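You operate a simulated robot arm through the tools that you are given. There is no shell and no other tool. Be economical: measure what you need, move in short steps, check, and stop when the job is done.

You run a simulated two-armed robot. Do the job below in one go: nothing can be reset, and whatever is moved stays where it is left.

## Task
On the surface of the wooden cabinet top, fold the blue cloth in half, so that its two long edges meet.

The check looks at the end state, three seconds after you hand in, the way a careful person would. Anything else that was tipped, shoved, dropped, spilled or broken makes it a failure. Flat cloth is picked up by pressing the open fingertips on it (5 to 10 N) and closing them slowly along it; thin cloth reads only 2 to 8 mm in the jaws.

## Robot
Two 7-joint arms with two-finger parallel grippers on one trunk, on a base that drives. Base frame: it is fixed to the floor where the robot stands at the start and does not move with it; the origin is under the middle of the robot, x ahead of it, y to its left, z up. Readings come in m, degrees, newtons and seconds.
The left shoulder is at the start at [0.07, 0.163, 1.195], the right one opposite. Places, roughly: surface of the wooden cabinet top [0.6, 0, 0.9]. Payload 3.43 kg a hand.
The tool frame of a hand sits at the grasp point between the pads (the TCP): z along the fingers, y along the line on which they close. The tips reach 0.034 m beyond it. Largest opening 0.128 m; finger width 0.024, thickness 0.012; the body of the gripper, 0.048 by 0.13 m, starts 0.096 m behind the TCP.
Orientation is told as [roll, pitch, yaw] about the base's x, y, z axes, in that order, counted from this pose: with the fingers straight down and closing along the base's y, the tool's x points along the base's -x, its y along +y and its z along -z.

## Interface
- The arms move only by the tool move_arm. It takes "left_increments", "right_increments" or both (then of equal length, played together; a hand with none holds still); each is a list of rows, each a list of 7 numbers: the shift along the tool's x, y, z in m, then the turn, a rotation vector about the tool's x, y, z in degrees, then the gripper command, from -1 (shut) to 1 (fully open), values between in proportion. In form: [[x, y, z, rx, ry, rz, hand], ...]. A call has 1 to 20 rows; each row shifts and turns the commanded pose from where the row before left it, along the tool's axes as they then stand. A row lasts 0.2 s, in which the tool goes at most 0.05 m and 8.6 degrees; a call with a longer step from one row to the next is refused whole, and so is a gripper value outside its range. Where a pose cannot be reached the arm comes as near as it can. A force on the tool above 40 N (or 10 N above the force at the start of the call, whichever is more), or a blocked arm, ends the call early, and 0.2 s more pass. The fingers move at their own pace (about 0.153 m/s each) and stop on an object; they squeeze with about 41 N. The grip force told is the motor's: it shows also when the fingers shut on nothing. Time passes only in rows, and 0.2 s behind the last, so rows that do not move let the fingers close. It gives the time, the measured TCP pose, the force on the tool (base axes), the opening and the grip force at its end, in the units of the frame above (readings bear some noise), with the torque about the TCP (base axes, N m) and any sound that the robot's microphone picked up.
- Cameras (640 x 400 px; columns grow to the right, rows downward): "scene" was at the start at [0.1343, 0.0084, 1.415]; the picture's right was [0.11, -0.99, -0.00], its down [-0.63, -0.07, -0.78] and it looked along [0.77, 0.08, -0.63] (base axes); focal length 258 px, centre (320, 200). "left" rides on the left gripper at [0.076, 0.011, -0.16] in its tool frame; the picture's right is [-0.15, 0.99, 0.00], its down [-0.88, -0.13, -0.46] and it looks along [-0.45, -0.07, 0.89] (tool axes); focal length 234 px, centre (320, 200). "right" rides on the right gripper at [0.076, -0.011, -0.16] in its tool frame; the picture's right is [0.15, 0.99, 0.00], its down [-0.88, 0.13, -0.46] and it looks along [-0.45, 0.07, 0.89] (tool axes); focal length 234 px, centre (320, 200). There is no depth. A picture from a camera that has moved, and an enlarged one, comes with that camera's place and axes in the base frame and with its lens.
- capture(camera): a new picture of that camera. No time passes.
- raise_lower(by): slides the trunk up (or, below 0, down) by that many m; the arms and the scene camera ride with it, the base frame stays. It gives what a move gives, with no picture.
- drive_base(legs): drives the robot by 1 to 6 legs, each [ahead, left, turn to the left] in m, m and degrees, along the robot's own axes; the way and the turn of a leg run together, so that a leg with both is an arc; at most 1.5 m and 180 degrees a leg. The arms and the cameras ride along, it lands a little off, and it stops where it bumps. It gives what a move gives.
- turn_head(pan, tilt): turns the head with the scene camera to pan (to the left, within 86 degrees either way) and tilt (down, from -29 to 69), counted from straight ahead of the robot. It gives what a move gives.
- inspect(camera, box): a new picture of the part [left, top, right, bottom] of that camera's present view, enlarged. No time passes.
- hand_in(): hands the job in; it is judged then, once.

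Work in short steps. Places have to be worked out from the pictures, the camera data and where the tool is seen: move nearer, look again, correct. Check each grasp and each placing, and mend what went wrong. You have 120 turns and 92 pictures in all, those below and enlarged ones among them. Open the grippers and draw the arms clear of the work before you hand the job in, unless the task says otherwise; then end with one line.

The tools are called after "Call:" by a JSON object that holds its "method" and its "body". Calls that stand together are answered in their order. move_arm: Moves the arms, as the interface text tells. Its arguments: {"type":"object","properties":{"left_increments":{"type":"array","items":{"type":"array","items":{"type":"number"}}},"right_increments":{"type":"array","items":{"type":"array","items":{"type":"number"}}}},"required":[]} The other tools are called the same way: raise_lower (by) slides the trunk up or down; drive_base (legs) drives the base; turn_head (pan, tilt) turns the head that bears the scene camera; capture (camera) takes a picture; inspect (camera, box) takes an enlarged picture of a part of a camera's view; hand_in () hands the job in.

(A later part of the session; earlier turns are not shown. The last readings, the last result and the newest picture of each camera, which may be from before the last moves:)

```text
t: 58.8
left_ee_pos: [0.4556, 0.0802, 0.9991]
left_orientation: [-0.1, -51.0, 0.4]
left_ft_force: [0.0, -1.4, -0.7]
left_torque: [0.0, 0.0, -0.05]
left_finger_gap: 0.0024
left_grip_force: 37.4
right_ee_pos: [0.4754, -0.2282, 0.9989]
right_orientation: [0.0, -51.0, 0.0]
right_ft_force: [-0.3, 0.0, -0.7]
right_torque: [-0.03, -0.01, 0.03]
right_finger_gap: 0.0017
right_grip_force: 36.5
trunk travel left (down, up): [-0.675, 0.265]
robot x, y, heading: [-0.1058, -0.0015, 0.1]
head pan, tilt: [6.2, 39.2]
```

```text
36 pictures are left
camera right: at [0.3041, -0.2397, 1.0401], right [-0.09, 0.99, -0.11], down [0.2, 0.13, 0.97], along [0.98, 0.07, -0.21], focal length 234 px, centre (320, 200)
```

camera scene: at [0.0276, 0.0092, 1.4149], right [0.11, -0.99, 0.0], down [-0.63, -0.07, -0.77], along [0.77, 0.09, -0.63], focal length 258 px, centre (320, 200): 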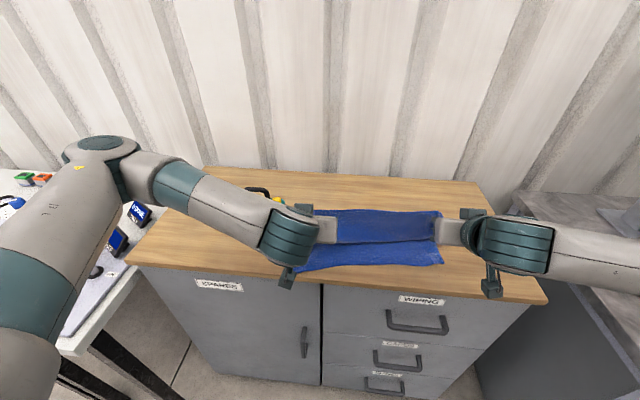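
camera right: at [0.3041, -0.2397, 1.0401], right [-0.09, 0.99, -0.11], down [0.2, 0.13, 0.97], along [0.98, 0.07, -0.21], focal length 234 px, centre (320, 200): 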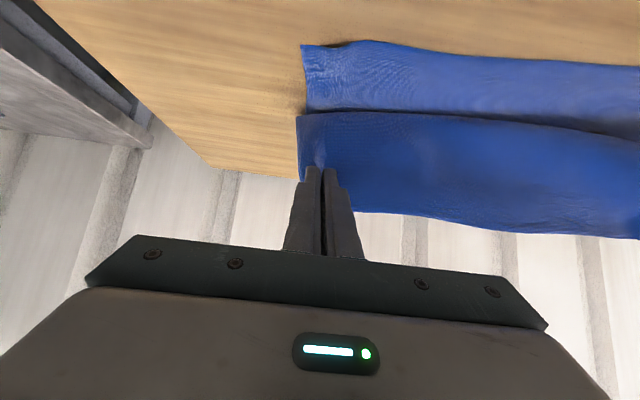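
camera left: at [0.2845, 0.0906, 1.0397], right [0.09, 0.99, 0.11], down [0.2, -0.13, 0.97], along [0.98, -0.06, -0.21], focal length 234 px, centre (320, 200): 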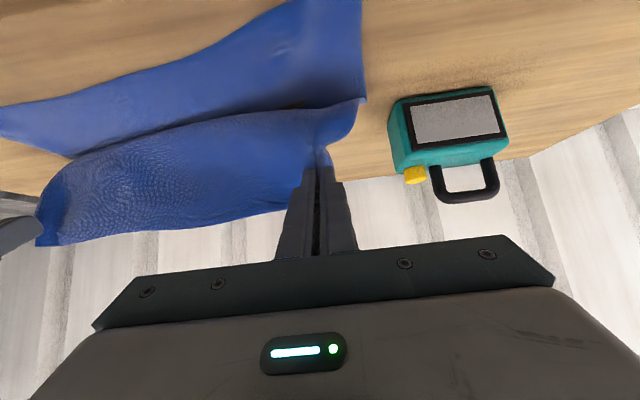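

The fold is forming well, with the edge upright and the curtain hanging. I'll lower both about 4 cm with the right slightly forward, then back the base 4 cm so the edge comes over the near edge (left x ≈ 0.405, right ≈ 0.455).

Call:
{"method": "move_arm", "body": {"left_increments": [[0.0093, 0, 0.0044, 0, 0, 0, -1], [0.0093, 0, 0.0044, 0, 0, 0, -1], [0.0093, 0, 0.0044, 0, 0, 0, -1], [0.0093, 0, 0.0044, 0, 0, 0, -1]], "right_increments": [[0.0046, 0, 0.0102, 0, 0, 0, -1], [0.0046, 0, 0.0102, 0, 0, 0, -1], [0.0046, 0, 0.0102, 0, 0, 0, -1], [0.0046, 0, 0.0102, 0, 0, 0, -1]]}}

Call:
{"method": "drive_base", "body": {"legs": [[-0.04, 0, 0]]}}

Call:
{"method": "capture", "body": {"camera": "scene"}}

Call:
{"method": "capture", "body": {"camera": "left"}}

Call:
{"method": "capture", "body": {"camera": "right"}}

```text
t: 59.8
left_ee_pos: [0.4479, 0.0792, 0.9574]
left_orientation: [0.1, -51.0, 0.1]
left_ft_force: [0.2, -1.7, 0.8]
left_torque: [0.02, 0.04, -0.07]
left_finger_gap: 0.0024
left_grip_force: 37.4
right_ee_pos: [0.495, -0.2294, 0.9586]
right_orientation: [0.0, -50.8, 0.0]
right_ft_force: [0.7, 1.7, -0.5]
right_torque: [0.02, 0.02, 0.08]
right_finger_gap: 0.0015
right_grip_force: 36.0
trunk travel left (down, up): [-0.675, 0.265]
robot x, y, heading: [-0.1061, -0.0018, 0.0]
head pan, tilt: [6.2, 39.2]
```

```text
t: 60.7
left_ee_pos: [0.4084, 0.0784, 0.9573]
left_orientation: [0.0, -50.9, 0.1]
left_ft_force: [0.5, -2.2, -0.9]
left_torque: [0.02, 0.03, -0.06]
left_finger_gap: 0.0025
left_grip_force: 36.9
right_ee_pos: [0.4573, -0.2299, 0.9582]
right_orientation: [0.0, -50.9, 0.1]
right_ft_force: [-1.0, 2.1, -0.1]
right_torque: [0.0, 0.04, 0.05]
right_finger_gap: 0.0016
right_grip_force: 36.4
trunk travel left (down, up): [-0.675, 0.265]
robot x, y, heading: [-0.1494, 0.0018, -0.2]
head pan, tilt: [6.2, 39.2]
```

```text
35 pictures are left
camera scene: at [-0.0111, 0.0085, 1.4148], right [0.11, -0.99, 0.0], down [-0.63, -0.07, -0.77], along [0.77, 0.09, -0.63], focal length 258 px, centre (320, 200)
```

scene: 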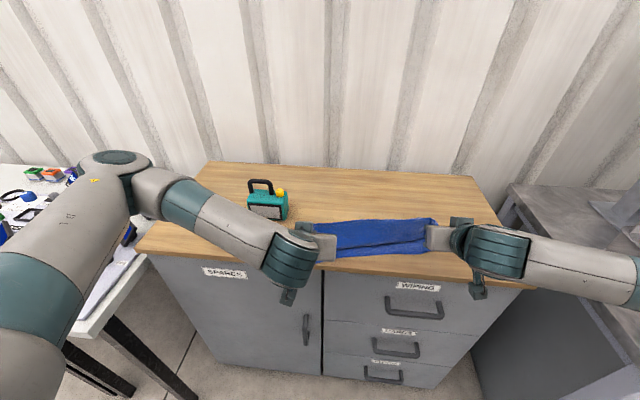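

```text
34 pictures are left
camera left: at [0.2376, 0.0899, 0.9999], right [0.09, 0.99, 0.11], down [0.2, -0.13, 0.97], along [0.98, -0.06, -0.21], focal length 234 px, centre (320, 200)
```

left: 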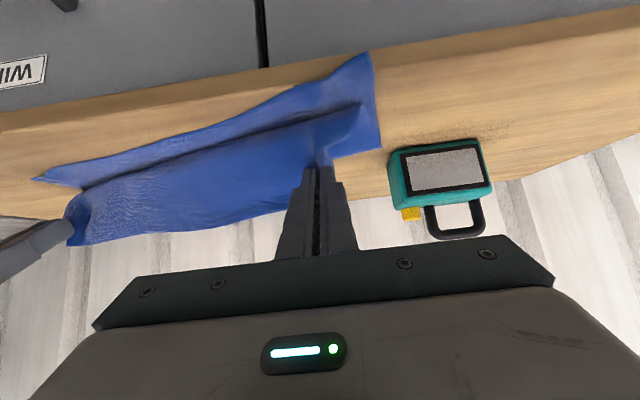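

```text
33 pictures are left
camera right: at [0.2858, -0.2408, 0.9992], right [-0.09, 0.99, -0.11], down [0.2, 0.13, 0.97], along [0.98, 0.07, -0.21], focal length 234 px, centre (320, 200)
```

right: 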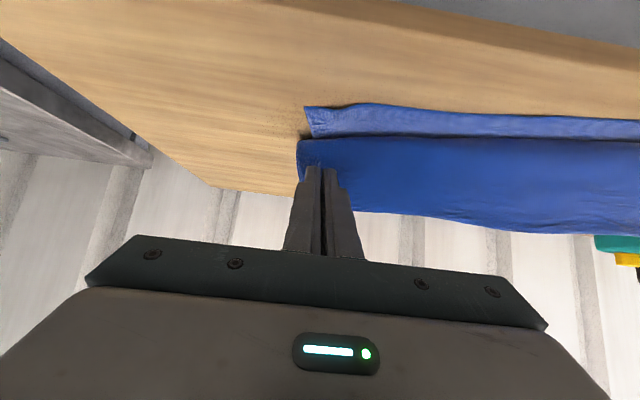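

The cloth sits slightly rotated (near edge x ≈ 0.37 at left, 0.46 at right). I'll bring the left hand further back and down, and the right straight down, so the held edge meets the near edge.

Call:
{"method": "move_arm", "body": {"left_increments": [[0.0119, -0.001, -0.002, 0, 0, 0, -1], [0.0119, -0.001, -0.002, 0, 0, 0, -1], [0.0119, -0.001, -0.002, 0, 0, 0, -1], [0.0119, -0.001, -0.002, 0, 0, 0, -1], [0.0119, -0.001, -0.002, 0, 0, 0, -1], [0, 0, 0, 0, 0, 0, -1]], "right_increments": [[0.0062, 0.001, 0.005, 0, 0, 0, -1], [0.0062, 0.001, 0.005, 0, 0, 0, -1], [0.0062, 0.001, 0.005, 0, 0, 0, -1], [0.0062, 0.001, 0.005, 0, 0, 0, -1], [0.0055, 0.001, 0.0043, 0, 0, 0, -1], [0, 0, 0, 0, 0, 0, -1]]}}

Call:
{"method": "inspect", "body": {"camera": "scene", "box": [270, 190, 480, 321]}}

Call:
{"method": "capture", "body": {"camera": "left"}}

Call:
{"method": "capture", "body": {"camera": "right"}}

```text
t: 62.1
left_ee_pos: [0.3637, 0.0739, 0.9184]
left_orientation: [0.1, -51.0, 0.2]
left_ft_force: [0.6, -2.3, 1.6]
left_torque: [-0.05, -0.02, -0.08]
left_finger_gap: 0.0023
left_grip_force: 36.7
right_ee_pos: [0.4552, -0.2231, 0.9187]
right_orientation: [0.0, -51.0, -0.1]
right_ft_force: [-1.4, 1.7, 0.0]
right_torque: [0.0, -0.01, 0.1]
right_finger_gap: 0.0016
right_grip_force: 36.2
trunk travel left (down, up): [-0.675, 0.265]
robot x, y, heading: [-0.1477, -0.0008, 0.1]
head pan, tilt: [6.2, 39.2]
```

```text
3.05 times, centred on (375, 256) of scene
camera zoom: at [-0.0123, 0.0085, 1.415], right [0.11, -0.99, 0.0], down [-0.63, -0.07, -0.78], along [0.77, 0.09, -0.63], focal length 785 px, centre (152, 31)
```

zoom: 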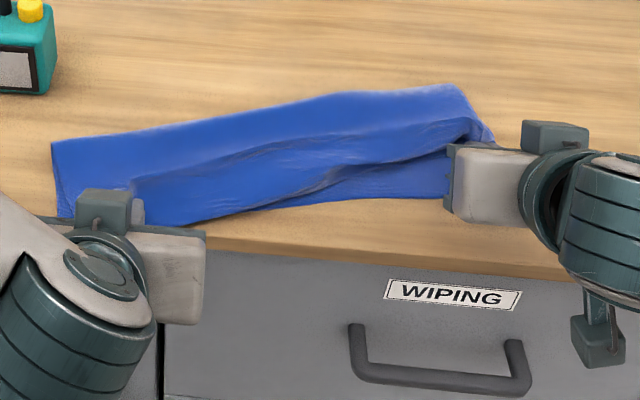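

```text
31 pictures are left
camera left: at [0.191, 0.0841, 0.9608], right [0.09, 0.99, 0.11], down [0.2, -0.13, 0.97], along [0.98, -0.06, -0.21], focal length 234 px, centre (320, 200)
```

left: 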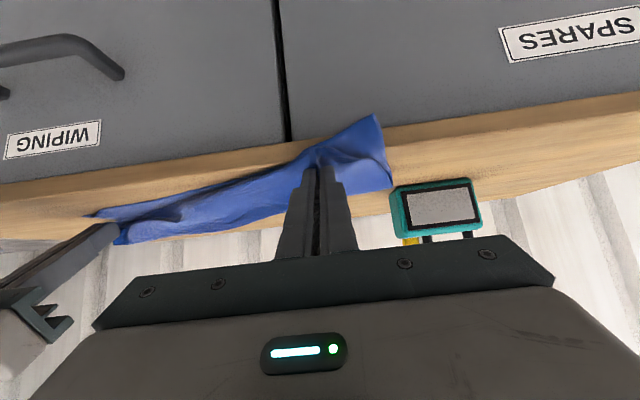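

```text
30 pictures are left
camera right: at [0.2861, -0.2347, 0.9601], right [-0.09, 0.99, -0.11], down [0.2, 0.13, 0.97], along [0.98, 0.07, -0.21], focal length 234 px, centre (320, 200)
```

right: 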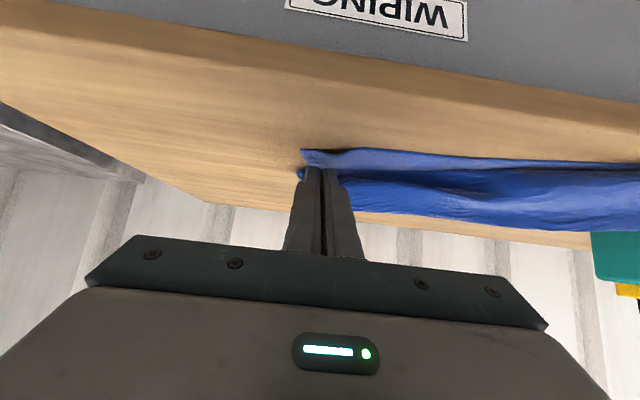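

The held edge is over the near edge, but the left end has slid close to the table's front edge. I'll lower slightly, release with a small opening, and draw back along the fingers, then look.

Call:
{"method": "move_arm", "body": {"left_increments": [[0.0047, 0, 0.0038, 0, 0, 0, -1], [0, 0, 0, 0, 0, 0, -0.8], [0, 0, 0, 0, 0, 0, -0.7], [0, 0, -0.02, 0, 0, 0, -0.7], [0, 0, -0.03, 0, 0, 0, -0.7], [-0.01, 0, -0.03, 0, 0, 0, -0.7], [-0.03, 0, -0.01, 0, 0, 0, -0.7], [-0.03, 0, -0.01, 0, 0, 0, -0.7], [-0.03, 0, 0, 0, 0, 0, -0.7]], "right_increments": [[0.0047, 0, 0.0038, 0, 0, 0, -1], [0, 0, 0, 0, 0, 0, -0.8], [0, 0, 0, 0, 0, 0, -0.7], [0, 0, -0.02, 0, 0, 0, -0.7], [0, 0, -0.03, 0, 0, 0, -0.7], [-0.01, 0, -0.03, 0, 0, 0, -0.7], [-0.03, 0, -0.01, 0, 0, 0, -0.7], [-0.03, 0, -0.01, 0, 0, 0, -0.7], [-0.03, 0, 0, 0, 0, 0, -0.7]]}}

Call:
{"method": "capture", "body": {"camera": "scene"}}

```text
t: 64.1
left_ee_pos: [0.38, 0.0526, 1.0406]
left_orientation: [0.1, -50.9, 0.1]
left_ft_force: [0.2, -1.4, 0.4]
left_torque: [0.02, -0.01, -0.01]
left_finger_gap: 0.0193
left_grip_force: 0.1
left hand out of reach, approached as far as the arm can: row 5, 6
right_ee_pos: [0.4531, -0.2219, 1.0509]
right_orientation: [-0.1, -50.9, 0.1]
right_ft_force: [-0.7, -0.5, 0.2]
right_torque: [-0.01, 0.03, 0.01]
right_finger_gap: 0.0192
right_grip_force: 0.2
right hand out of reach, approached as far as the arm can: row 6
trunk travel left (down, up): [-0.675, 0.265]
robot x, y, heading: [-0.1438, -0.0001, -0.3]
head pan, tilt: [6.2, 39.2]
```

```text
29 pictures are left
camera scene: at [-0.0119, 0.0092, 1.4148], right [0.11, -0.99, 0.0], down [-0.63, -0.07, -0.78], along [0.77, 0.08, -0.63], focal length 258 px, centre (320, 200)
```

scene: 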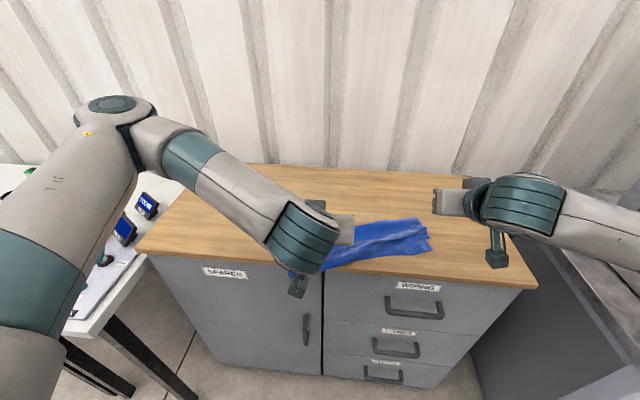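

Released. I'll raise both hands and turn them back vertical to clear the view.

Call:
{"method": "move_arm", "body": {"left_increments": [[-0.03, 0, -0.025, 0, 0, 0, -0.7], [-0.03, 0, -0.025, 0, 8.5, 0, -0.7], [0, 0, -0.03, 0, 8.5, 0, -0.7], [0, 0, -0.03, 0, 8.5, 0, -0.7], [0, 0, -0.03, 0, 8.5, 0, -0.7], [0, 0, -0.03, 0, 8.5, 0, -0.7], [0, 0, -0.02, 0, 8.5, 0, -0.7], [0, 0, -0.02, 0, 0, 0, -0.7]], "right_increments": [[-0.03, 0, -0.025, 0, 0, 0, -0.7], [-0.03, 0, -0.025, 0, 8.5, 0, -0.7], [0, 0, -0.03, 0, 8.5, 0, -0.7], [0, 0, -0.03, 0, 8.5, 0, -0.7], [0, 0, -0.03, 0, 8.5, 0, -0.7], [0, 0, -0.03, 0, 8.5, 0, -0.7], [0, 0, -0.02, 0, 8.5, 0, -0.7], [0, 0, -0.02, 0, 0, 0, -0.7]]}}

Call:
{"method": "inspect", "body": {"camera": "scene", "box": [220, 160, 476, 320]}}

Call:
{"method": "capture", "body": {"camera": "left"}}

```text
t: 65.9
left_ee_pos: [0.313, 0.0505, 1.2628]
left_orientation: [0.0, 0.0, 0.2]
left_ft_force: [-0.8, 0.3, 0.4]
left_torque: [0.0, -0.06, 0.0]
left_finger_gap: 0.0193
left_grip_force: 0.1
right_ee_pos: [0.3857, -0.2228, 1.2753]
right_orientation: [0.0, 0.0, 0.2]
right_ft_force: [-0.8, -0.1, -1.0]
right_torque: [-0.01, -0.04, -0.04]
right_finger_gap: 0.0192
right_grip_force: 0.0
trunk travel left (down, up): [-0.675, 0.265]
robot x, y, heading: [-0.1507, -0.0043, 0.0]
head pan, tilt: [6.2, 39.2]
```

```text
2.50 times, centred on (348, 240) of scene
camera zoom: at [-0.0147, 0.0086, 1.4152], right [0.11, -0.99, 0.0], down [-0.63, -0.07, -0.78], along [0.77, 0.08, -0.63], focal length 644 px, centre (250, 100)
```

zoom: 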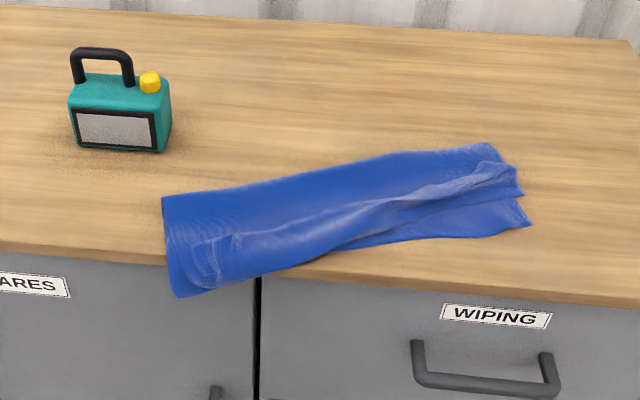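

```text
27 pictures are left
camera left: at [0.2368, 0.0612, 1.423], right [0.15, 0.99, 0.0], down [0.88, -0.13, 0.46], along [0.45, -0.07, -0.89], focal length 234 px, centre (320, 200)
```

left: 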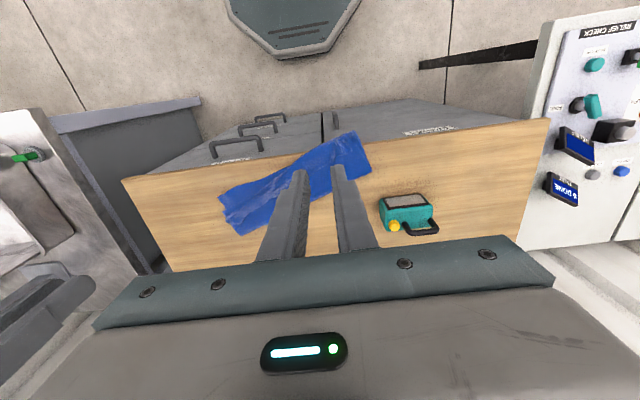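

The fold is nearly right, but the strip is rotated ~19° with the left end overhanging the front, and the right top edge falls short by about 3 cm. I'll press the left fingertips near the left end of the crease and drag the strip forward onto the table; first I approach.

Call:
{"method": "move_arm", "body": {"left_increments": [[-0.03, 0.012, 0.02, 0, 0, 0, -0.7], [-0.03, 0.012, 0.045, 0, 0, 0, -0.7], [-0.03, 0.012, 0.045, 0, 0, 0, -0.7], [-0.03, 0.012, 0.045, 0, 0, 0, -0.7], [-0.014, 0.008, 0.045, 0, 0, 0, -0.7], [0, 0, 0.045, 0, 0, 0, -0.7], [0, 0, 0.045, 0, 0, 0, -0.7], [0, 0, 0.03, 0, 0, 0, -0.7], [0, 0, 0.015, 0, 0, 0, -0.7]]}}

Call:
{"method": "capture", "body": {"camera": "left"}}

```text
refused: row 2 steps farther than a row can; nothing moved
```

```text
26 pictures are left
camera left: at [0.2368, 0.0612, 1.423], right [0.15, 0.99, 0.0], down [0.88, -0.13, 0.46], along [0.45, -0.07, -0.89], focal length 234 px, centre (320, 200)
```

left: 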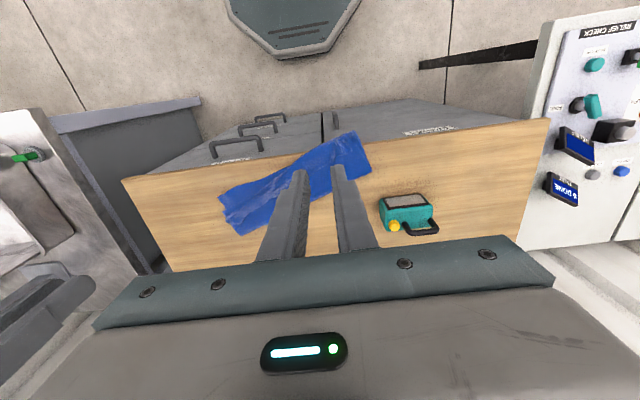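

That step was too long, so I'll repeat with smaller rows.

Call:
{"method": "move_arm", "body": {"left_increments": [[-0.03, 0.012, 0.02, 0, 0, 0, -0.7], [-0.03, 0.012, 0.035, 0, 0, 0, -0.7], [-0.03, 0.012, 0.035, 0, 0, 0, -0.7], [-0.03, 0.012, 0.035, 0, 0, 0, -0.7], [-0.014, 0.008, 0.04, 0, 0, 0, -0.7], [0, 0, 0.045, 0, 0, 0, -0.7], [0, 0, 0.045, 0, 0, 0, -0.7], [0, 0, 0.04, 0, 0, 0, -0.7], [0, 0, 0.03, 0, 0, 0, -0.7]]}}

Call:
{"method": "capture", "body": {"camera": "left"}}

```text
t: 67.9
left_ee_pos: [0.4494, 0.105, 0.9369]
left_orientation: [0.1, 0.1, 0.1]
left_ft_force: [0.0, -0.3, -0.4]
left_torque: [0.02, -0.01, 0.03]
left_finger_gap: 0.0192
left_grip_force: 0.1
right_ee_pos: [0.3895, -0.2219, 1.2739]
right_orientation: [0.1, 0.0, 0.1]
right_ft_force: [-0.4, 0.8, 0.2]
right_torque: [-0.03, 0.04, -0.01]
right_finger_gap: 0.0193
right_grip_force: 0.0
trunk travel left (down, up): [-0.675, 0.265]
robot x, y, heading: [-0.1495, -0.0021, 0.0]
head pan, tilt: [6.2, 39.2]
```

```text
25 pictures are left
camera left: at [0.3745, 0.1162, 1.0969], right [0.14, 0.99, 0.0], down [0.88, -0.13, 0.46], along [0.45, -0.07, -0.89], focal length 234 px, centre (320, 200)
```

left: 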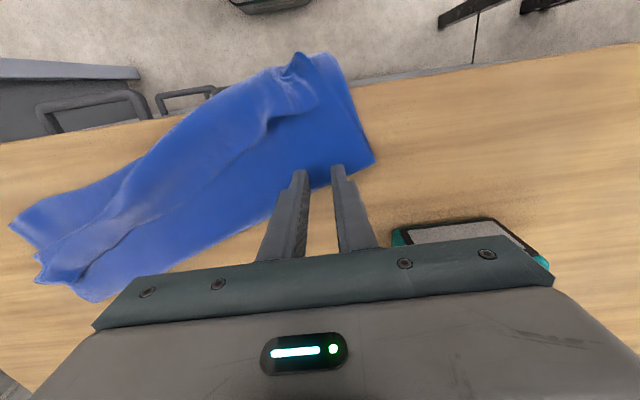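

The tips are over the strip near the crease. I'll press down to about 15 N and begin dragging forward a little to see what moves.

Call:
{"method": "move_arm", "body": {"left_increments": [[0.012, 0, 0.006, 0, 0, 0, -0.7], [0, 0, 0.006, 0, 0, 0, -0.7], [0, 0, 0.005, 0, 0, 0, -0.7], [0, 0, 0.001, 0, 0, 0, -0.7], [0, 0, 0.001, 0, 0, 0, -0.7], [0, 0, 0, 0, 0, 0, -0.7]]}}

```text
t: 69.3
left_ee_pos: [0.4371, 0.1054, 0.9188]
left_orientation: [0.0, 0.0, 0.2]
left_ft_force: [2.7, 1.3, 10.7]
left_torque: [0.14, -0.06, -0.06]
left_finger_gap: 0.0191
left_grip_force: 0.1
right_ee_pos: [0.3885, -0.2218, 1.2748]
right_orientation: [0.0, 0.0, 0.1]
right_ft_force: [-1.6, -0.5, -0.1]
right_torque: [0.04, -0.01, 0.02]
right_finger_gap: 0.0191
right_grip_force: 0.1
trunk travel left (down, up): [-0.675, 0.265]
robot x, y, heading: [-0.1434, -0.0001, 0.1]
head pan, tilt: [6.2, 39.2]
```

Pressing at about 11 N. I'll drag +x by 3 cm and look.

Call:
{"method": "move_arm", "body": {"left_increments": [[-0.005, 0, 0.0004, 0, 0, 0, -0.7], [-0.005, 0, 0, 0, 0, 0, -0.7], [-0.005, 0, 0, 0, 0, 0, -0.7], [-0.005, 0, 0, 0, 0, 0, -0.7], [-0.005, 0, 0, 0, 0, 0, -0.7], [-0.005, 0, 0, 0, 0, 0, -0.7], [-0.005, 0, 0, 0, 0, 0, -0.7]]}}

Call:
{"method": "capture", "body": {"camera": "left"}}

```text
t: 70.9
left_ee_pos: [0.4711, 0.1059, 0.9174]
left_orientation: [0.0, -0.1, 0.1]
left_ft_force: [-4.4, 0.0, 14.1]
left_torque: [0.14, 0.19, 0.02]
left_finger_gap: 0.0191
left_grip_force: 0.2
right_ee_pos: [0.3873, -0.2228, 1.2738]
right_orientation: [0.0, -0.1, 0.0]
right_ft_force: [1.3, 0.1, -0.4]
right_torque: [-0.03, 0.0, 0.0]
right_finger_gap: 0.0192
right_grip_force: 0.1
trunk travel left (down, up): [-0.675, 0.265]
robot x, y, heading: [-0.1453, -0.0038, 0.3]
head pan, tilt: [6.2, 39.2]
```

```text
24 pictures are left
camera left: at [0.3953, 0.1162, 1.078], right [0.14, 0.99, 0.0], down [0.88, -0.13, 0.46], along [0.45, -0.07, -0.89], focal length 234 px, centre (320, 200)
```

left: 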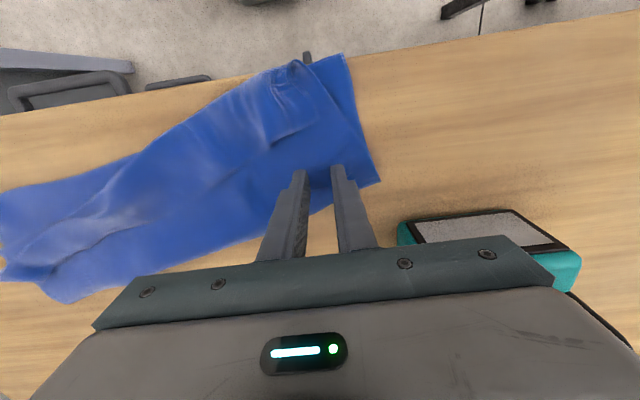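

Both layers move together, and the corner is coming back onto the table. I'll continue another 6 cm.

Call:
{"method": "move_arm", "body": {"left_increments": [[-0.006, 0, 0, 0, 0, 0, -0.7], [-0.006, 0, 0, 0, 0, 0, -0.7], [-0.006, 0, 0, 0, 0, 0, -0.7], [-0.006, 0, 0, 0, 0, 0, -0.7], [-0.006, 0, 0, 0, 0, 0, -0.7], [-0.006, 0, 0, 0, 0, 0, -0.7], [-0.006, 0, 0, 0, 0, 0, -0.7], [-0.006, 0, 0, 0, 0, 0, -0.7], [-0.006, 0, 0, 0, 0, 0, -0.7], [-0.006, 0, 0, 0, 0, 0, -0.7], [0, 0, -0.01, 0, 0, 0, -0.7], [0, 0, -0.03, 0, 0, 0, -0.7], [0, 0, -0.04, 0, 0, 0, -0.7], [0, 0, -0.04, 0, 0, 0, -0.7]]}}

Call:
{"method": "capture", "body": {"camera": "left"}}

Call:
{"method": "inspect", "body": {"camera": "scene", "box": [220, 160, 476, 320]}}

```text
t: 73.9
left_ee_pos: [0.5317, 0.1089, 1.0368]
left_orientation: [0.1, 0.0, 0.2]
left_ft_force: [0.3, -0.2, 0.0]
left_torque: [0.01, -0.01, -0.02]
left_finger_gap: 0.0194
left_grip_force: 0.0
right_ee_pos: [0.3883, -0.222, 1.275]
right_orientation: [0.0, 0.0, 0.0]
right_ft_force: [0.4, 0.7, -0.8]
right_torque: [0.04, 0.02, 0.01]
right_finger_gap: 0.0192
right_grip_force: 0.1
trunk travel left (down, up): [-0.675, 0.265]
robot x, y, heading: [-0.1482, 0.0019, 0.1]
head pan, tilt: [6.2, 39.2]
```

```text
23 pictures are left
camera left: at [0.4558, 0.1193, 1.1975], right [0.14, 0.99, 0.0], down [0.88, -0.13, 0.46], along [0.45, -0.07, -0.89], focal length 234 px, centre (320, 200)
```

left: 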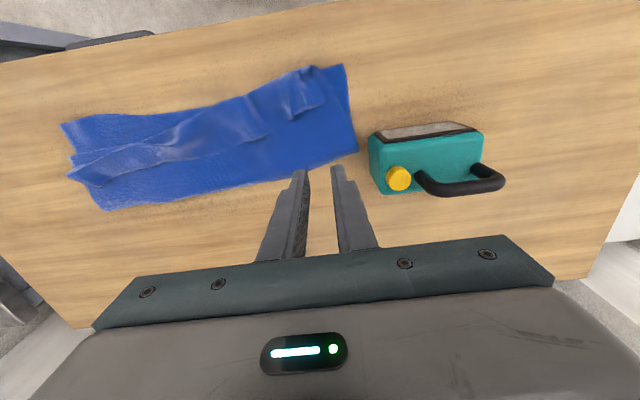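

```text
2.50 times, centred on (348, 240) of scene
camera zoom: at [-0.0132, 0.0083, 1.415], right [0.11, -0.99, 0.0], down [-0.63, -0.07, -0.78], along [0.77, 0.09, -0.63], focal length 644 px, centre (250, 100)
```

zoom: 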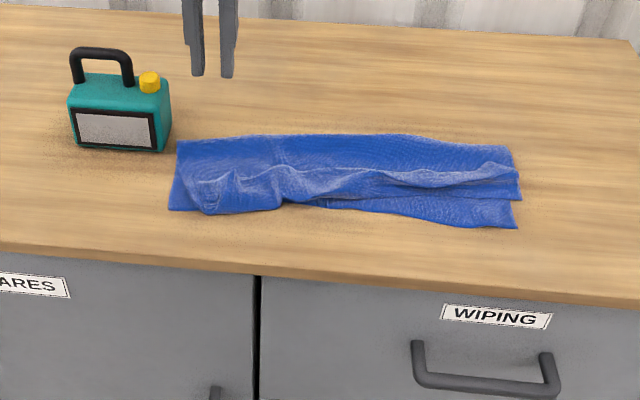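

The strip is now fully on the table and straight. The top layer is rumpled, and its right end falls short of the near edge. I'll bring the right hand over that end for a closer look.

Call:
{"method": "move_arm", "body": {"right_increments": [[-0.02, 0.004, 0.04, 0, 0, 0, -0.5], [-0.02, 0.004, 0.04, 0, 0, 0, -0.5], [-0.02, 0.004, 0.04, 0, 0, 0, -0.5], [-0.02, 0.004, 0.04, 0, 0, 0, -0.5], [-0.02, 0.004, 0.04, 0, 0, 0, -0.5], [-0.01, 0.002, 0.04, 0, 0, 0, -0.5], [0, 0, 0.04, 0, 0, 0, -0.5]]}}

Call:
{"method": "capture", "body": {"camera": "right"}}

```text
t: 75.5
left_ee_pos: [0.5312, 0.1067, 1.0378]
left_orientation: [-0.1, -0.1, 0.1]
left_ft_force: [0.8, -0.2, 0.1]
left_torque: [-0.04, -0.01, -0.03]
left_finger_gap: 0.0192
left_grip_force: 0.0
right_ee_pos: [0.4961, -0.2014, 0.9896]
right_orientation: [-0.1, -0.1, 0.0]
right_ft_force: [0.4, 0.0, -0.2]
right_torque: [0.01, -0.01, 0.0]
right_finger_gap: 0.032
right_grip_force: 0.1
trunk travel left (down, up): [-0.675, 0.265]
robot x, y, heading: [-0.1457, -0.0005, 0.2]
head pan, tilt: [6.2, 39.2]
```

```text
21 pictures are left
camera right: at [0.4221, -0.213, 1.1486], right [-0.15, 0.99, 0.0], down [0.88, 0.13, 0.46], along [0.45, 0.07, -0.89], focal length 234 px, centre (320, 200)
```

right: 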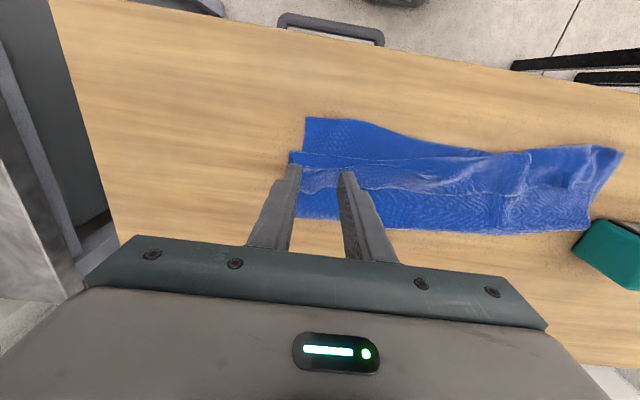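

The right top edge lies at x ≈ 0.50 with a pleat behind it, while the lower edge is at 0.46 and the crease at 0.583. I'll pinch the top edge at about (0.512, −0.188), starting with the press.

Call:
{"method": "move_arm", "body": {"right_increments": [[-0.015, 0.012, 0.02, 0, 0, 0, -0.45], [0, 0, 0.02, 0, 0, 0, -0.45], [0, 0, 0.018, 0, 0, 0, -0.45], [0, 0, 0.006, 0, 0, 0, -0.45], [0, 0, 0.005, 0, 0, 0, -0.45], [0, 0, 0.003, 0, 0, 0, -0.45], [0, 0, 0, 0, 0, 0, -0.45]]}}

```text
t: 77.1
left_ee_pos: [0.5309, 0.1077, 1.0388]
left_orientation: [0.0, 0.0, 0.2]
left_ft_force: [0.3, -0.2, 0.5]
left_torque: [0.0, -0.01, 0.0]
left_finger_gap: 0.0193
left_grip_force: 0.0
right_ee_pos: [0.5139, -0.1903, 0.9206]
right_orientation: [0.0, 0.0, 0.1]
right_ft_force: [0.6, 0.2, 8.0]
right_torque: [-0.2, -0.04, 0.03]
right_finger_gap: 0.0351
right_grip_force: 0.0
trunk travel left (down, up): [-0.675, 0.265]
robot x, y, heading: [-0.1475, 0.0008, 0.2]
head pan, tilt: [6.2, 39.2]
```

Contact at 8 N. I'll press a little more and close slowly.

Call:
{"method": "move_arm", "body": {"right_increments": [[0, 0, 0.0012, 0, 0, 0, -0.47], [0, 0, 0.0005, 0, 0, 0, -0.5], [0, 0, 0, 0, 0, 0, -0.53], [0, 0, 0, 0, 0, 0, -0.56], [0, 0, 0, 0, 0, 0, -0.59], [0, 0, 0, 0, 0, 0, -0.62], [0, 0, 0, 0, 0, 0, -0.65], [0, 0, 0, 0, 0, 0, -0.68], [0, 0, 0, 0, 0, 0, -0.71], [0, 0, 0, 0, 0, 0, -0.74], [0, 0, 0, 0, 0, 0, -0.77], [0, 0, 0, 0, 0, 0, -0.8], [0, 0, 0, 0, 0, 0, -0.83], [0, 0, 0, 0, 0, 0, -0.86], [0, 0, 0, 0, 0, 0, -0.9], [0, 0, 0, 0, 0, 0, -0.94], [0, 0, 0, 0, 0, 0, -1], [0, 0, 0, 0, 0, 0, -1]]}}

Call:
{"method": "inspect", "body": {"camera": "right", "box": [200, 95, 440, 245]}}

```text
t: 80.9
left_ee_pos: [0.5315, 0.1083, 1.0381]
left_orientation: [0.0, 0.0, 0.0]
left_ft_force: [1.5, 0.4, -0.2]
left_torque: [-0.01, 0.03, -0.02]
left_finger_gap: 0.0191
left_grip_force: 0.2
right_ee_pos: [0.5125, -0.1888, 0.9197]
right_orientation: [0.0, 0.0, 0.1]
right_ft_force: [-0.4, -0.2, 10.0]
right_torque: [-0.05, -0.01, -0.02]
right_finger_gap: 0.0017
right_grip_force: 36.1
trunk travel left (down, up): [-0.675, 0.265]
robot x, y, heading: [-0.1458, 0.0028, 0.3]
head pan, tilt: [6.2, 39.2]
```

```text
2.67 times, centred on (320, 170) of right
camera zoom: at [0.4384, -0.2012, 1.0789], right [-0.15, 0.99, 0.0], down [0.88, 0.13, 0.46], along [0.45, 0.07, -0.89], focal length 624 px, centre (320, 280)
```

zoom: 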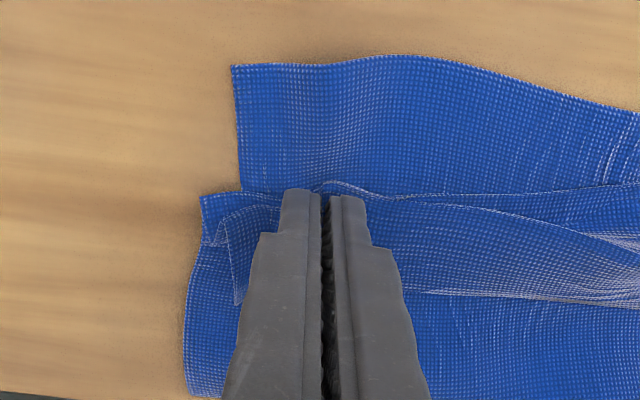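

It has the top layer (1.7 mm). I'll lift 2.5 cm, carry it 5 cm back over the lower edge, and check.

Call:
{"method": "move_arm", "body": {"right_increments": [[0, 0, -0.008, 0, 0, 0, -1], [0, 0, -0.012, 0, 0, 0, -1], [0.008, 0, -0.008, 0, 0, 0, -1], [0.01, 0, 0, 0, 0, 0, -1], [0.01, 0, 0, 0, 0, 0, -1], [0.01, 0, 0, 0, 0, 0, -1], [0.008, 0, 0.006, 0, 0, 0, -1], [0.002, 0, 0.008, 0, 0, 0, -1]]}}

Call:
{"method": "capture", "body": {"camera": "right"}}

Call:
{"method": "inspect", "body": {"camera": "scene", "box": [220, 160, 476, 320]}}

```text
t: 82.7
left_ee_pos: [0.5323, 0.1091, 1.0373]
left_orientation: [0.0, 0.0, 0.2]
left_ft_force: [0.0, -0.4, 0.5]
left_torque: [0.01, -0.01, 0.02]
left_finger_gap: 0.0191
left_grip_force: 0.2
right_ee_pos: [0.4657, -0.1884, 0.9326]
right_orientation: [0.0, -0.1, 0.1]
right_ft_force: [0.0, 0.0, 0.1]
right_torque: [0.0, 0.02, 0.02]
right_finger_gap: 0.0018
right_grip_force: 35.9
trunk travel left (down, up): [-0.675, 0.265]
robot x, y, heading: [-0.1475, -0.0033, 0.2]
head pan, tilt: [6.2, 39.2]
```

```text
19 pictures are left
camera right: at [0.3899, -0.2005, 1.0919], right [-0.15, 0.99, 0.0], down [0.88, 0.13, 0.46], along [0.45, 0.07, -0.89], focal length 234 px, centre (320, 200)
```

right: 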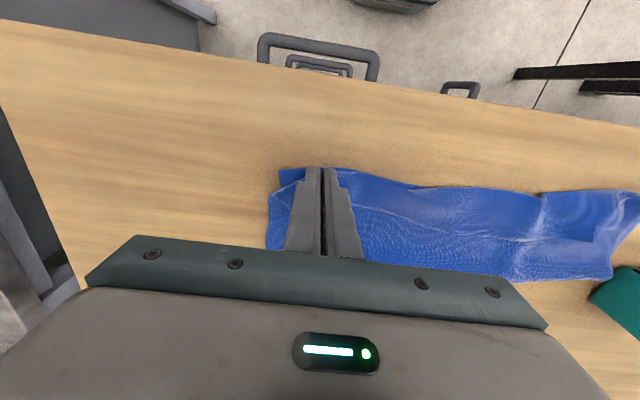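

```text
2.50 times, centred on (348, 240) of scene
camera zoom: at [-0.012, 0.0085, 1.415], right [0.11, -0.99, 0.0], down [-0.63, -0.07, -0.78], along [0.77, 0.09, -0.63], focal length 644 px, centre (250, 100)
```

zoom: 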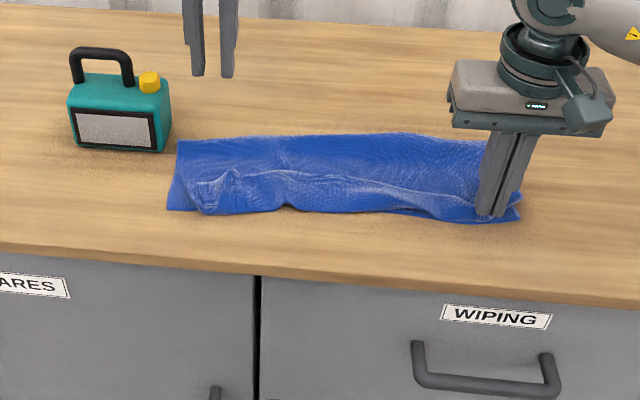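

The top edge now meets the near edge on the right. I'll lower, nudge it outward a few mm, open to release and lift clear.

Call:
{"method": "move_arm", "body": {"right_increments": [[0, -0.004, 0.006, 0, 0, 0, -1], [0, -0.002, 0.005, 0, 0, 0, -1], [0, 0, 0.001, 0, 0, 0, -0.9], [0, 0, 0, 0, 0, 0, -0.8], [0, 0, 0, 0, 0, 0, -0.7], [0, 0, 0, 0, 0, 0, -0.6], [0, 0, 0, 0, 0, 0, -0.5], [0, 0, -0.02, 0, 0, 0, -0.5], [0, 0, -0.03, 0, 0, 0, -0.5], [0, 0, -0.04, 0, 0, 0, -0.5], [0, 0, -0.04, 0, 0, 0, -0.5], [0, 0, -0.04, 0, 0, 0, -0.5]]}}

Call:
{"method": "capture", "body": {"camera": "right"}}

Call:
{"method": "capture", "body": {"camera": "left"}}

```text
t: 85.3
left_ee_pos: [0.533, 0.109, 1.0371]
left_orientation: [0.0, 0.0, 0.1]
left_ft_force: [0.2, -0.1, 0.0]
left_torque: [-0.01, -0.01, -0.05]
left_finger_gap: 0.0193
left_grip_force: 0.0
right_ee_pos: [0.4689, -0.1941, 1.0874]
right_orientation: [0.0, 0.0, 0.0]
right_ft_force: [-0.7, -0.5, -0.4]
right_torque: [-0.04, -0.02, -0.01]
right_finger_gap: 0.0319
right_grip_force: 0.2
trunk travel left (down, up): [-0.675, 0.265]
robot x, y, heading: [-0.1457, 0.0011, 0.0]
head pan, tilt: [6.2, 39.2]
```

```text
17 pictures are left
camera right: at [0.3931, -0.2066, 1.2468], right [-0.15, 0.99, 0.0], down [0.88, 0.13, 0.46], along [0.45, 0.07, -0.89], focal length 234 px, centre (320, 200)
```

right: 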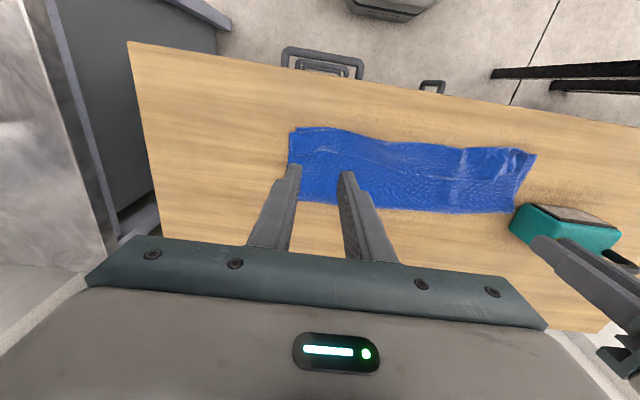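

```text
16 pictures are left
camera left: at [0.4562, 0.1199, 1.1971], right [0.14, 0.99, 0.0], down [0.88, -0.13, 0.46], along [0.45, -0.07, -0.89], focal length 234 px, centre (320, 200)
```

left: 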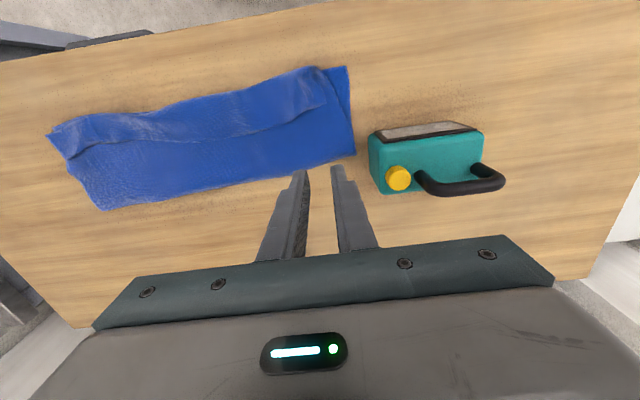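

Good, the edges now meet along the front. I'll look closer at the remaining rumples.

Call:
{"method": "inspect", "body": {"camera": "left", "box": [30, 30, 382, 250]}}

Call:
{"method": "inspect", "body": {"camera": "right", "box": [260, 100, 564, 290]}}

```text
1.82 times, centred on (206, 140) of left
camera zoom: at [0.4562, 0.1199, 1.1971], right [0.14, 0.99, 0.0], down [0.88, -0.13, 0.46], along [0.45, -0.07, -0.89], focal length 426 px, centre (527, 309)
```

zoom: 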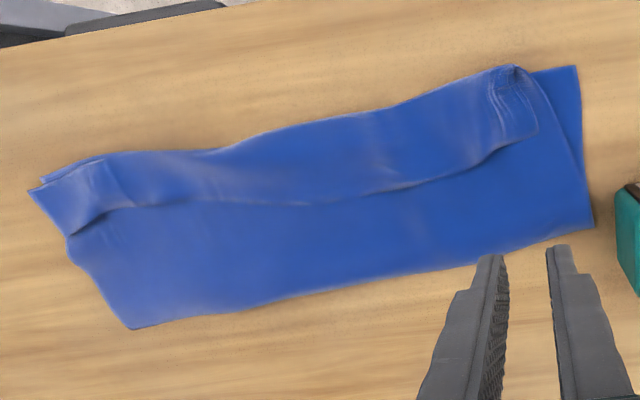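

```text
2.11 times, centred on (412, 195) of right
camera zoom: at [0.3931, -0.2066, 1.2468], right [-0.15, 0.99, 0.0], down [0.88, 0.13, 0.46], along [0.45, 0.07, -0.89], focal length 493 px, centre (126, 210)
```

zoom: 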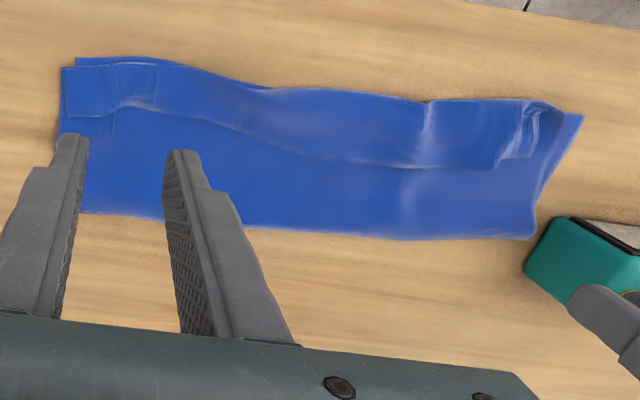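

The "step" in the middle is actually the top layer's last 4–5 cm turned back on itself, with its free edge at x ≈ 0.495. I must flip that flap toward the robot. I'll grip its free edge with the fingers pre-tilted toward the robot, so I can rotate them through more than 90°. First I approach.

Call:
{"method": "move_arm", "body": {"left_increments": [[0.019, -0.012, 0.02, 0, 0, 0, -0.45], [0.019, -0.012, 0.02, 0, 0, 0, -0.45], [0, 0, 0, 0, 8.5, 0, -0.45], [0, 0, 0, 0, 8.5, 0, -0.45], [0, 0, 0, 0, 8.5, 0, -0.45], [0, 0, 0, 0, 8.5, 0, -0.45], [-0.0112, 0, 0.0166, 0, 0, 0, -0.45], [-0.0112, 0, 0.0166, 0, 0, 0, -0.45], [-0.0112, 0, 0.0166, 0, 0, 0, -0.45]], "right_increments": [[-0.013, 0, 0.045, 0, 0, 0, -0.45], [-0.013, 0, 0.045, 0, 0, 0, -0.45], [0, 0, 0, 0, 8.5, 0, -0.45], [0, 0, 0, 0, 8.5, 0, -0.45], [0, 0, 0, 0, 8.5, 0, -0.45], [0, 0, 0, 0, 8.5, 0, -0.45], [-0.0112, 0, 0.0166, 0, 0, 0, -0.45], [-0.0112, 0, 0.0166, 0, 0, 0, -0.45], [-0.0112, 0, 0.0166, 0, 0, 0, -0.45]]}}

Call:
{"method": "inspect", "body": {"camera": "left", "box": [160, 100, 480, 300]}}

Call:
{"method": "inspect", "body": {"camera": "right", "box": [160, 100, 480, 300]}}

```text
t: 87.3
left_ee_pos: [0.4932, 0.0826, 0.9362]
left_orientation: [0.0, 34.1, 0.1]
left_ft_force: [-0.7, 0.0, -0.4]
left_torque: [0.04, 0.01, 0.0]
left_finger_gap: 0.0352
left_grip_force: 0.0
right_ee_pos: [0.4914, -0.1953, 0.9409]
right_orientation: [0.0, 34.2, 0.1]
right_ft_force: [-0.5, -0.3, -0.2]
right_torque: [-0.01, 0.03, 0.01]
right_finger_gap: 0.0353
right_grip_force: 0.0
trunk travel left (down, up): [-0.675, 0.265]
robot x, y, heading: [-0.1466, -0.0039, -0.1]
head pan, tilt: [6.2, 39.2]
```

```text
2.00 times, centred on (320, 200) of left
camera zoom: at [0.5205, 0.0938, 1.1109], right [0.12, 0.99, -0.08], down [0.98, -0.13, -0.12], along [-0.12, -0.07, -0.99], focal length 468 px, centre (320, 200)
```

zoom: 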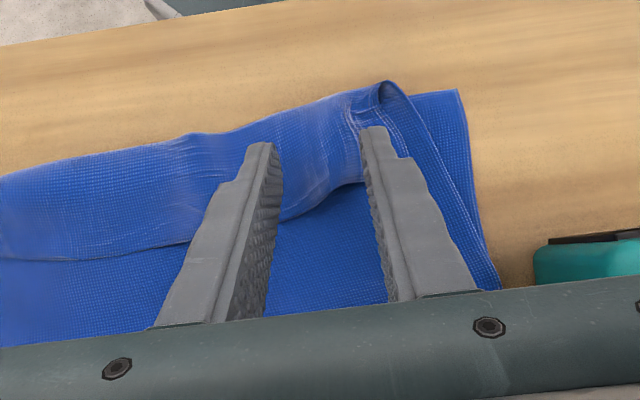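

```text
2.00 times, centred on (320, 200) of right
camera zoom: at [0.5189, -0.2071, 1.1147], right [-0.12, 0.99, 0.08], down [0.98, 0.13, -0.12], along [-0.13, 0.07, -0.99], focal length 468 px, centre (320, 200)
```

zoom: 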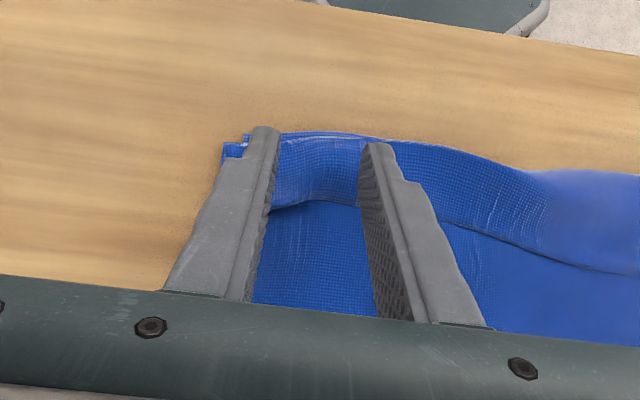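

Now I can see the flap's free edge clearly at x ≈ 0.49, between the fingers. The tips are just inside it, so I'll descend to contact.

Call:
{"method": "move_arm", "body": {"left_increments": [[-0.0017, 0, 0.0061, 0, 0, 0, -0.45], [-0.0017, 0, 0.0061, 0, 0, 0, -0.45], [-0.0006, 0, 0.0008, 0, 0, 0, -0.45], [0, 0, 0, 0, 0, 0, -0.45]], "right_increments": [[-0.0028, 0, 0.0077, 0, 0, 0, -0.45], [-0.0028, 0, 0.0077, 0, 0, 0, -0.45], [-0.0006, 0, 0.0008, 0, 0, 0, -0.45], [0, 0, 0, 0, 0, 0, -0.45]]}}

```text
t: 88.3
left_ee_pos: [0.49, 0.0827, 0.9236]
left_orientation: [0.1, 34.0, 0.2]
left_ft_force: [0.8, -0.3, 0.5]
left_torque: [-0.01, 0.03, -0.02]
left_finger_gap: 0.0351
left_grip_force: 0.0
right_ee_pos: [0.4866, -0.1953, 0.9248]
right_orientation: [0.0, 34.1, 0.1]
right_ft_force: [0.3, -0.3, 0.6]
right_torque: [0.01, 0.02, 0.0]
right_finger_gap: 0.0352
right_grip_force: 0.0
trunk travel left (down, up): [-0.675, 0.265]
robot x, y, heading: [-0.1459, 0.0004, 0.1]
head pan, tilt: [6.2, 39.2]
```

No contact yet; I'll go lower in small steps.

Call:
{"method": "move_arm", "body": {"left_increments": [[-0.0011, 0, 0.0017, 0, 0, 0, -0.45], [-0.0008, 0, 0.0012, 0, 0, 0, -0.45], [0, 0, 0, 0, 0, 0, -0.45]], "right_increments": [[-0.0011, 0, 0.0017, 0, 0, 0, -0.45], [-0.0011, 0, 0.0017, 0, 0, 0, -0.45], [0, 0, 0, 0, 0, 0, -0.45]]}}

```text
t: 89.1
left_ee_pos: [0.4889, 0.0825, 0.9202]
left_orientation: [-0.1, 34.0, 0.0]
left_ft_force: [-0.3, 0.0, 1.5]
left_torque: [0.02, -0.01, 0.03]
left_finger_gap: 0.035
left_grip_force: 0.1
right_ee_pos: [0.4872, -0.1957, 0.92]
right_orientation: [0.0, 34.0, 0.1]
right_ft_force: [0.0, 1.0, 2.3]
right_torque: [-0.04, 0.03, 0.03]
right_finger_gap: 0.0354
right_grip_force: 0.1
trunk travel left (down, up): [-0.675, 0.265]
robot x, y, heading: [-0.1466, -0.0013, 0.4]
head pan, tilt: [6.2, 39.2]
```

Light contact. I'll press about 1.5 mm more and close slowly.

Call:
{"method": "move_arm", "body": {"left_increments": [[-0.0008, 0, 0.0012, 0, 0, 0, -0.45], [0, 0, 0, 0, 0, 0, -0.48], [0, 0, 0, 0, 0, 0, -0.51], [0, 0, 0, 0, 0, 0, -0.54], [0, 0, 0, 0, 0, 0, -0.57], [0, 0, 0, 0, 0, 0, -0.6], [0, 0, 0, 0, 0, 0, -0.63], [0, 0, 0, 0, 0, 0, -0.66], [0, 0, 0, 0, 0, 0, -0.69], [0, 0, 0, 0, 0, 0, -0.72], [0, 0, 0, 0, 0, 0, -0.75], [0, 0, 0, 0, 0, 0, -0.78], [0, 0, 0, 0, 0, 0, -0.81], [0, 0, 0, 0, 0, 0, -0.84], [0, 0, 0, 0, 0, 0, -0.88], [0, 0, 0, 0, 0, 0, -0.92], [0, 0, 0, 0, 0, 0, -0.96], [0, 0, 0, 0, 0, 0, -1], [0, 0, 0, 0, 0, 0, -1]], "right_increments": [[-0.0008, 0, 0.0012, 0, 0, 0, -0.45], [0, 0, 0, 0, 0, 0, -0.48], [0, 0, 0, 0, 0, 0, -0.51], [0, 0, 0, 0, 0, 0, -0.54], [0, 0, 0, 0, 0, 0, -0.57], [0, 0, 0, 0, 0, 0, -0.6], [0, 0, 0, 0, 0, 0, -0.63], [0, 0, 0, 0, 0, 0, -0.66], [0, 0, 0, 0, 0, 0, -0.69], [0, 0, 0, 0, 0, 0, -0.72], [0, 0, 0, 0, 0, 0, -0.75], [0, 0, 0, 0, 0, 0, -0.78], [0, 0, 0, 0, 0, 0, -0.81], [0, 0, 0, 0, 0, 0, -0.84], [0, 0, 0, 0, 0, 0, -0.88], [0, 0, 0, 0, 0, 0, -0.92], [0, 0, 0, 0, 0, 0, -0.96], [0, 0, 0, 0, 0, 0, -1], [0, 0, 0, 0, 0, 0, -1]]}}

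```text
t: 93.1
left_ee_pos: [0.4886, 0.0816, 0.9196]
left_orientation: [-0.1, 33.9, 0.0]
left_ft_force: [-0.2, -3.8, 2.0]
left_torque: [-0.17, 0.03, 0.03]
left_finger_gap: 0.0026
left_grip_force: 37.2
right_ee_pos: [0.4856, -0.1958, 0.9188]
right_orientation: [0.0, 34.0, 0.1]
right_ft_force: [1.1, 5.2, 19.4]
right_torque: [0.22, 0.21, -0.12]
right_finger_gap: 0.0047
right_grip_force: 39.4
trunk travel left (down, up): [-0.675, 0.265]
robot x, y, heading: [-0.1433, -0.0006, 0.1]
head pan, tilt: [6.2, 39.2]
```

Both hold cloth (2.6 and 4.7 mm). I'll lift 2.5 cm, easing them 2 mm inward, and look.

Call:
{"method": "move_arm", "body": {"left_increments": [[0.0034, -0.001, -0.005, 0, 0, 0, -1], [0.0045, -0.001, -0.0066, 0, 0, 0, -1], [0.0056, 0, -0.0083, 0, 0, 0, -1], [0, 0, 0, 0, 0, 0, -1]], "right_increments": [[0.0034, 0.001, -0.005, 0, 0, 0, -1], [0.0045, 0.001, -0.0066, 0, 0, 0, -1], [0.0056, 0, -0.0083, 0, 0, 0, -1], [0, 0, 0, 0, 0, 0, -1]]}}

Call:
{"method": "inspect", "body": {"camera": "left", "box": [80, 80, 400, 280]}}

Call:
{"method": "inspect", "body": {"camera": "scene", "box": [260, 190, 452, 310]}}

```text
t: 94.1
left_ee_pos: [0.4902, 0.0801, 0.9427]
left_orientation: [-0.1, 34.1, 0.1]
left_ft_force: [0.3, -5.0, -0.5]
left_torque: [-0.14, 0.02, 0.05]
left_finger_gap: 0.0025
left_grip_force: 36.9
right_ee_pos: [0.4879, -0.1938, 0.9418]
right_orientation: [0.0, 34.1, 0.2]
right_ft_force: [-0.5, 3.2, 0.1]
right_torque: [0.13, -0.02, -0.09]
right_finger_gap: 0.0022
right_grip_force: 36.9
trunk travel left (down, up): [-0.675, 0.265]
robot x, y, heading: [-0.1476, 0.003, 0.0]
head pan, tilt: [6.2, 39.2]
```

```text
2.00 times, centred on (240, 180) of left
camera zoom: at [0.5181, 0.0914, 1.1181], right [0.12, 0.99, -0.08], down [0.99, -0.13, -0.12], along [-0.12, -0.07, -0.99], focal length 468 px, centre (480, 240)
```

zoom: 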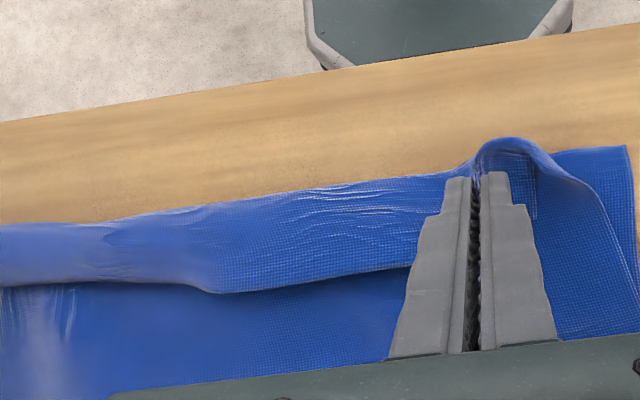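

```text
3.33 times, centred on (356, 250) of scene
camera zoom: at [-0.0118, 0.0085, 1.4149], right [0.11, -0.99, 0.0], down [-0.63, -0.07, -0.78], along [0.77, 0.09, -0.63], focal length 859 px, centre (200, 33)
```

zoom: 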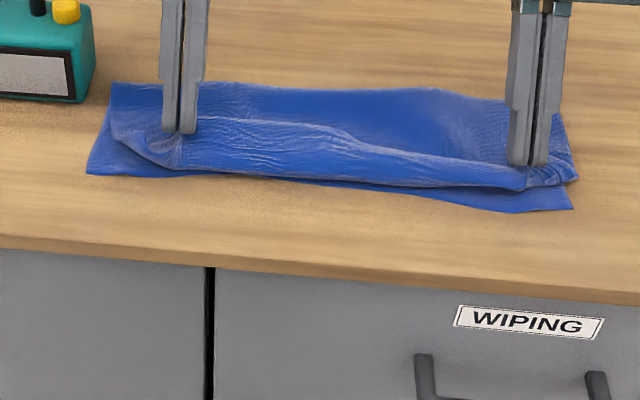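

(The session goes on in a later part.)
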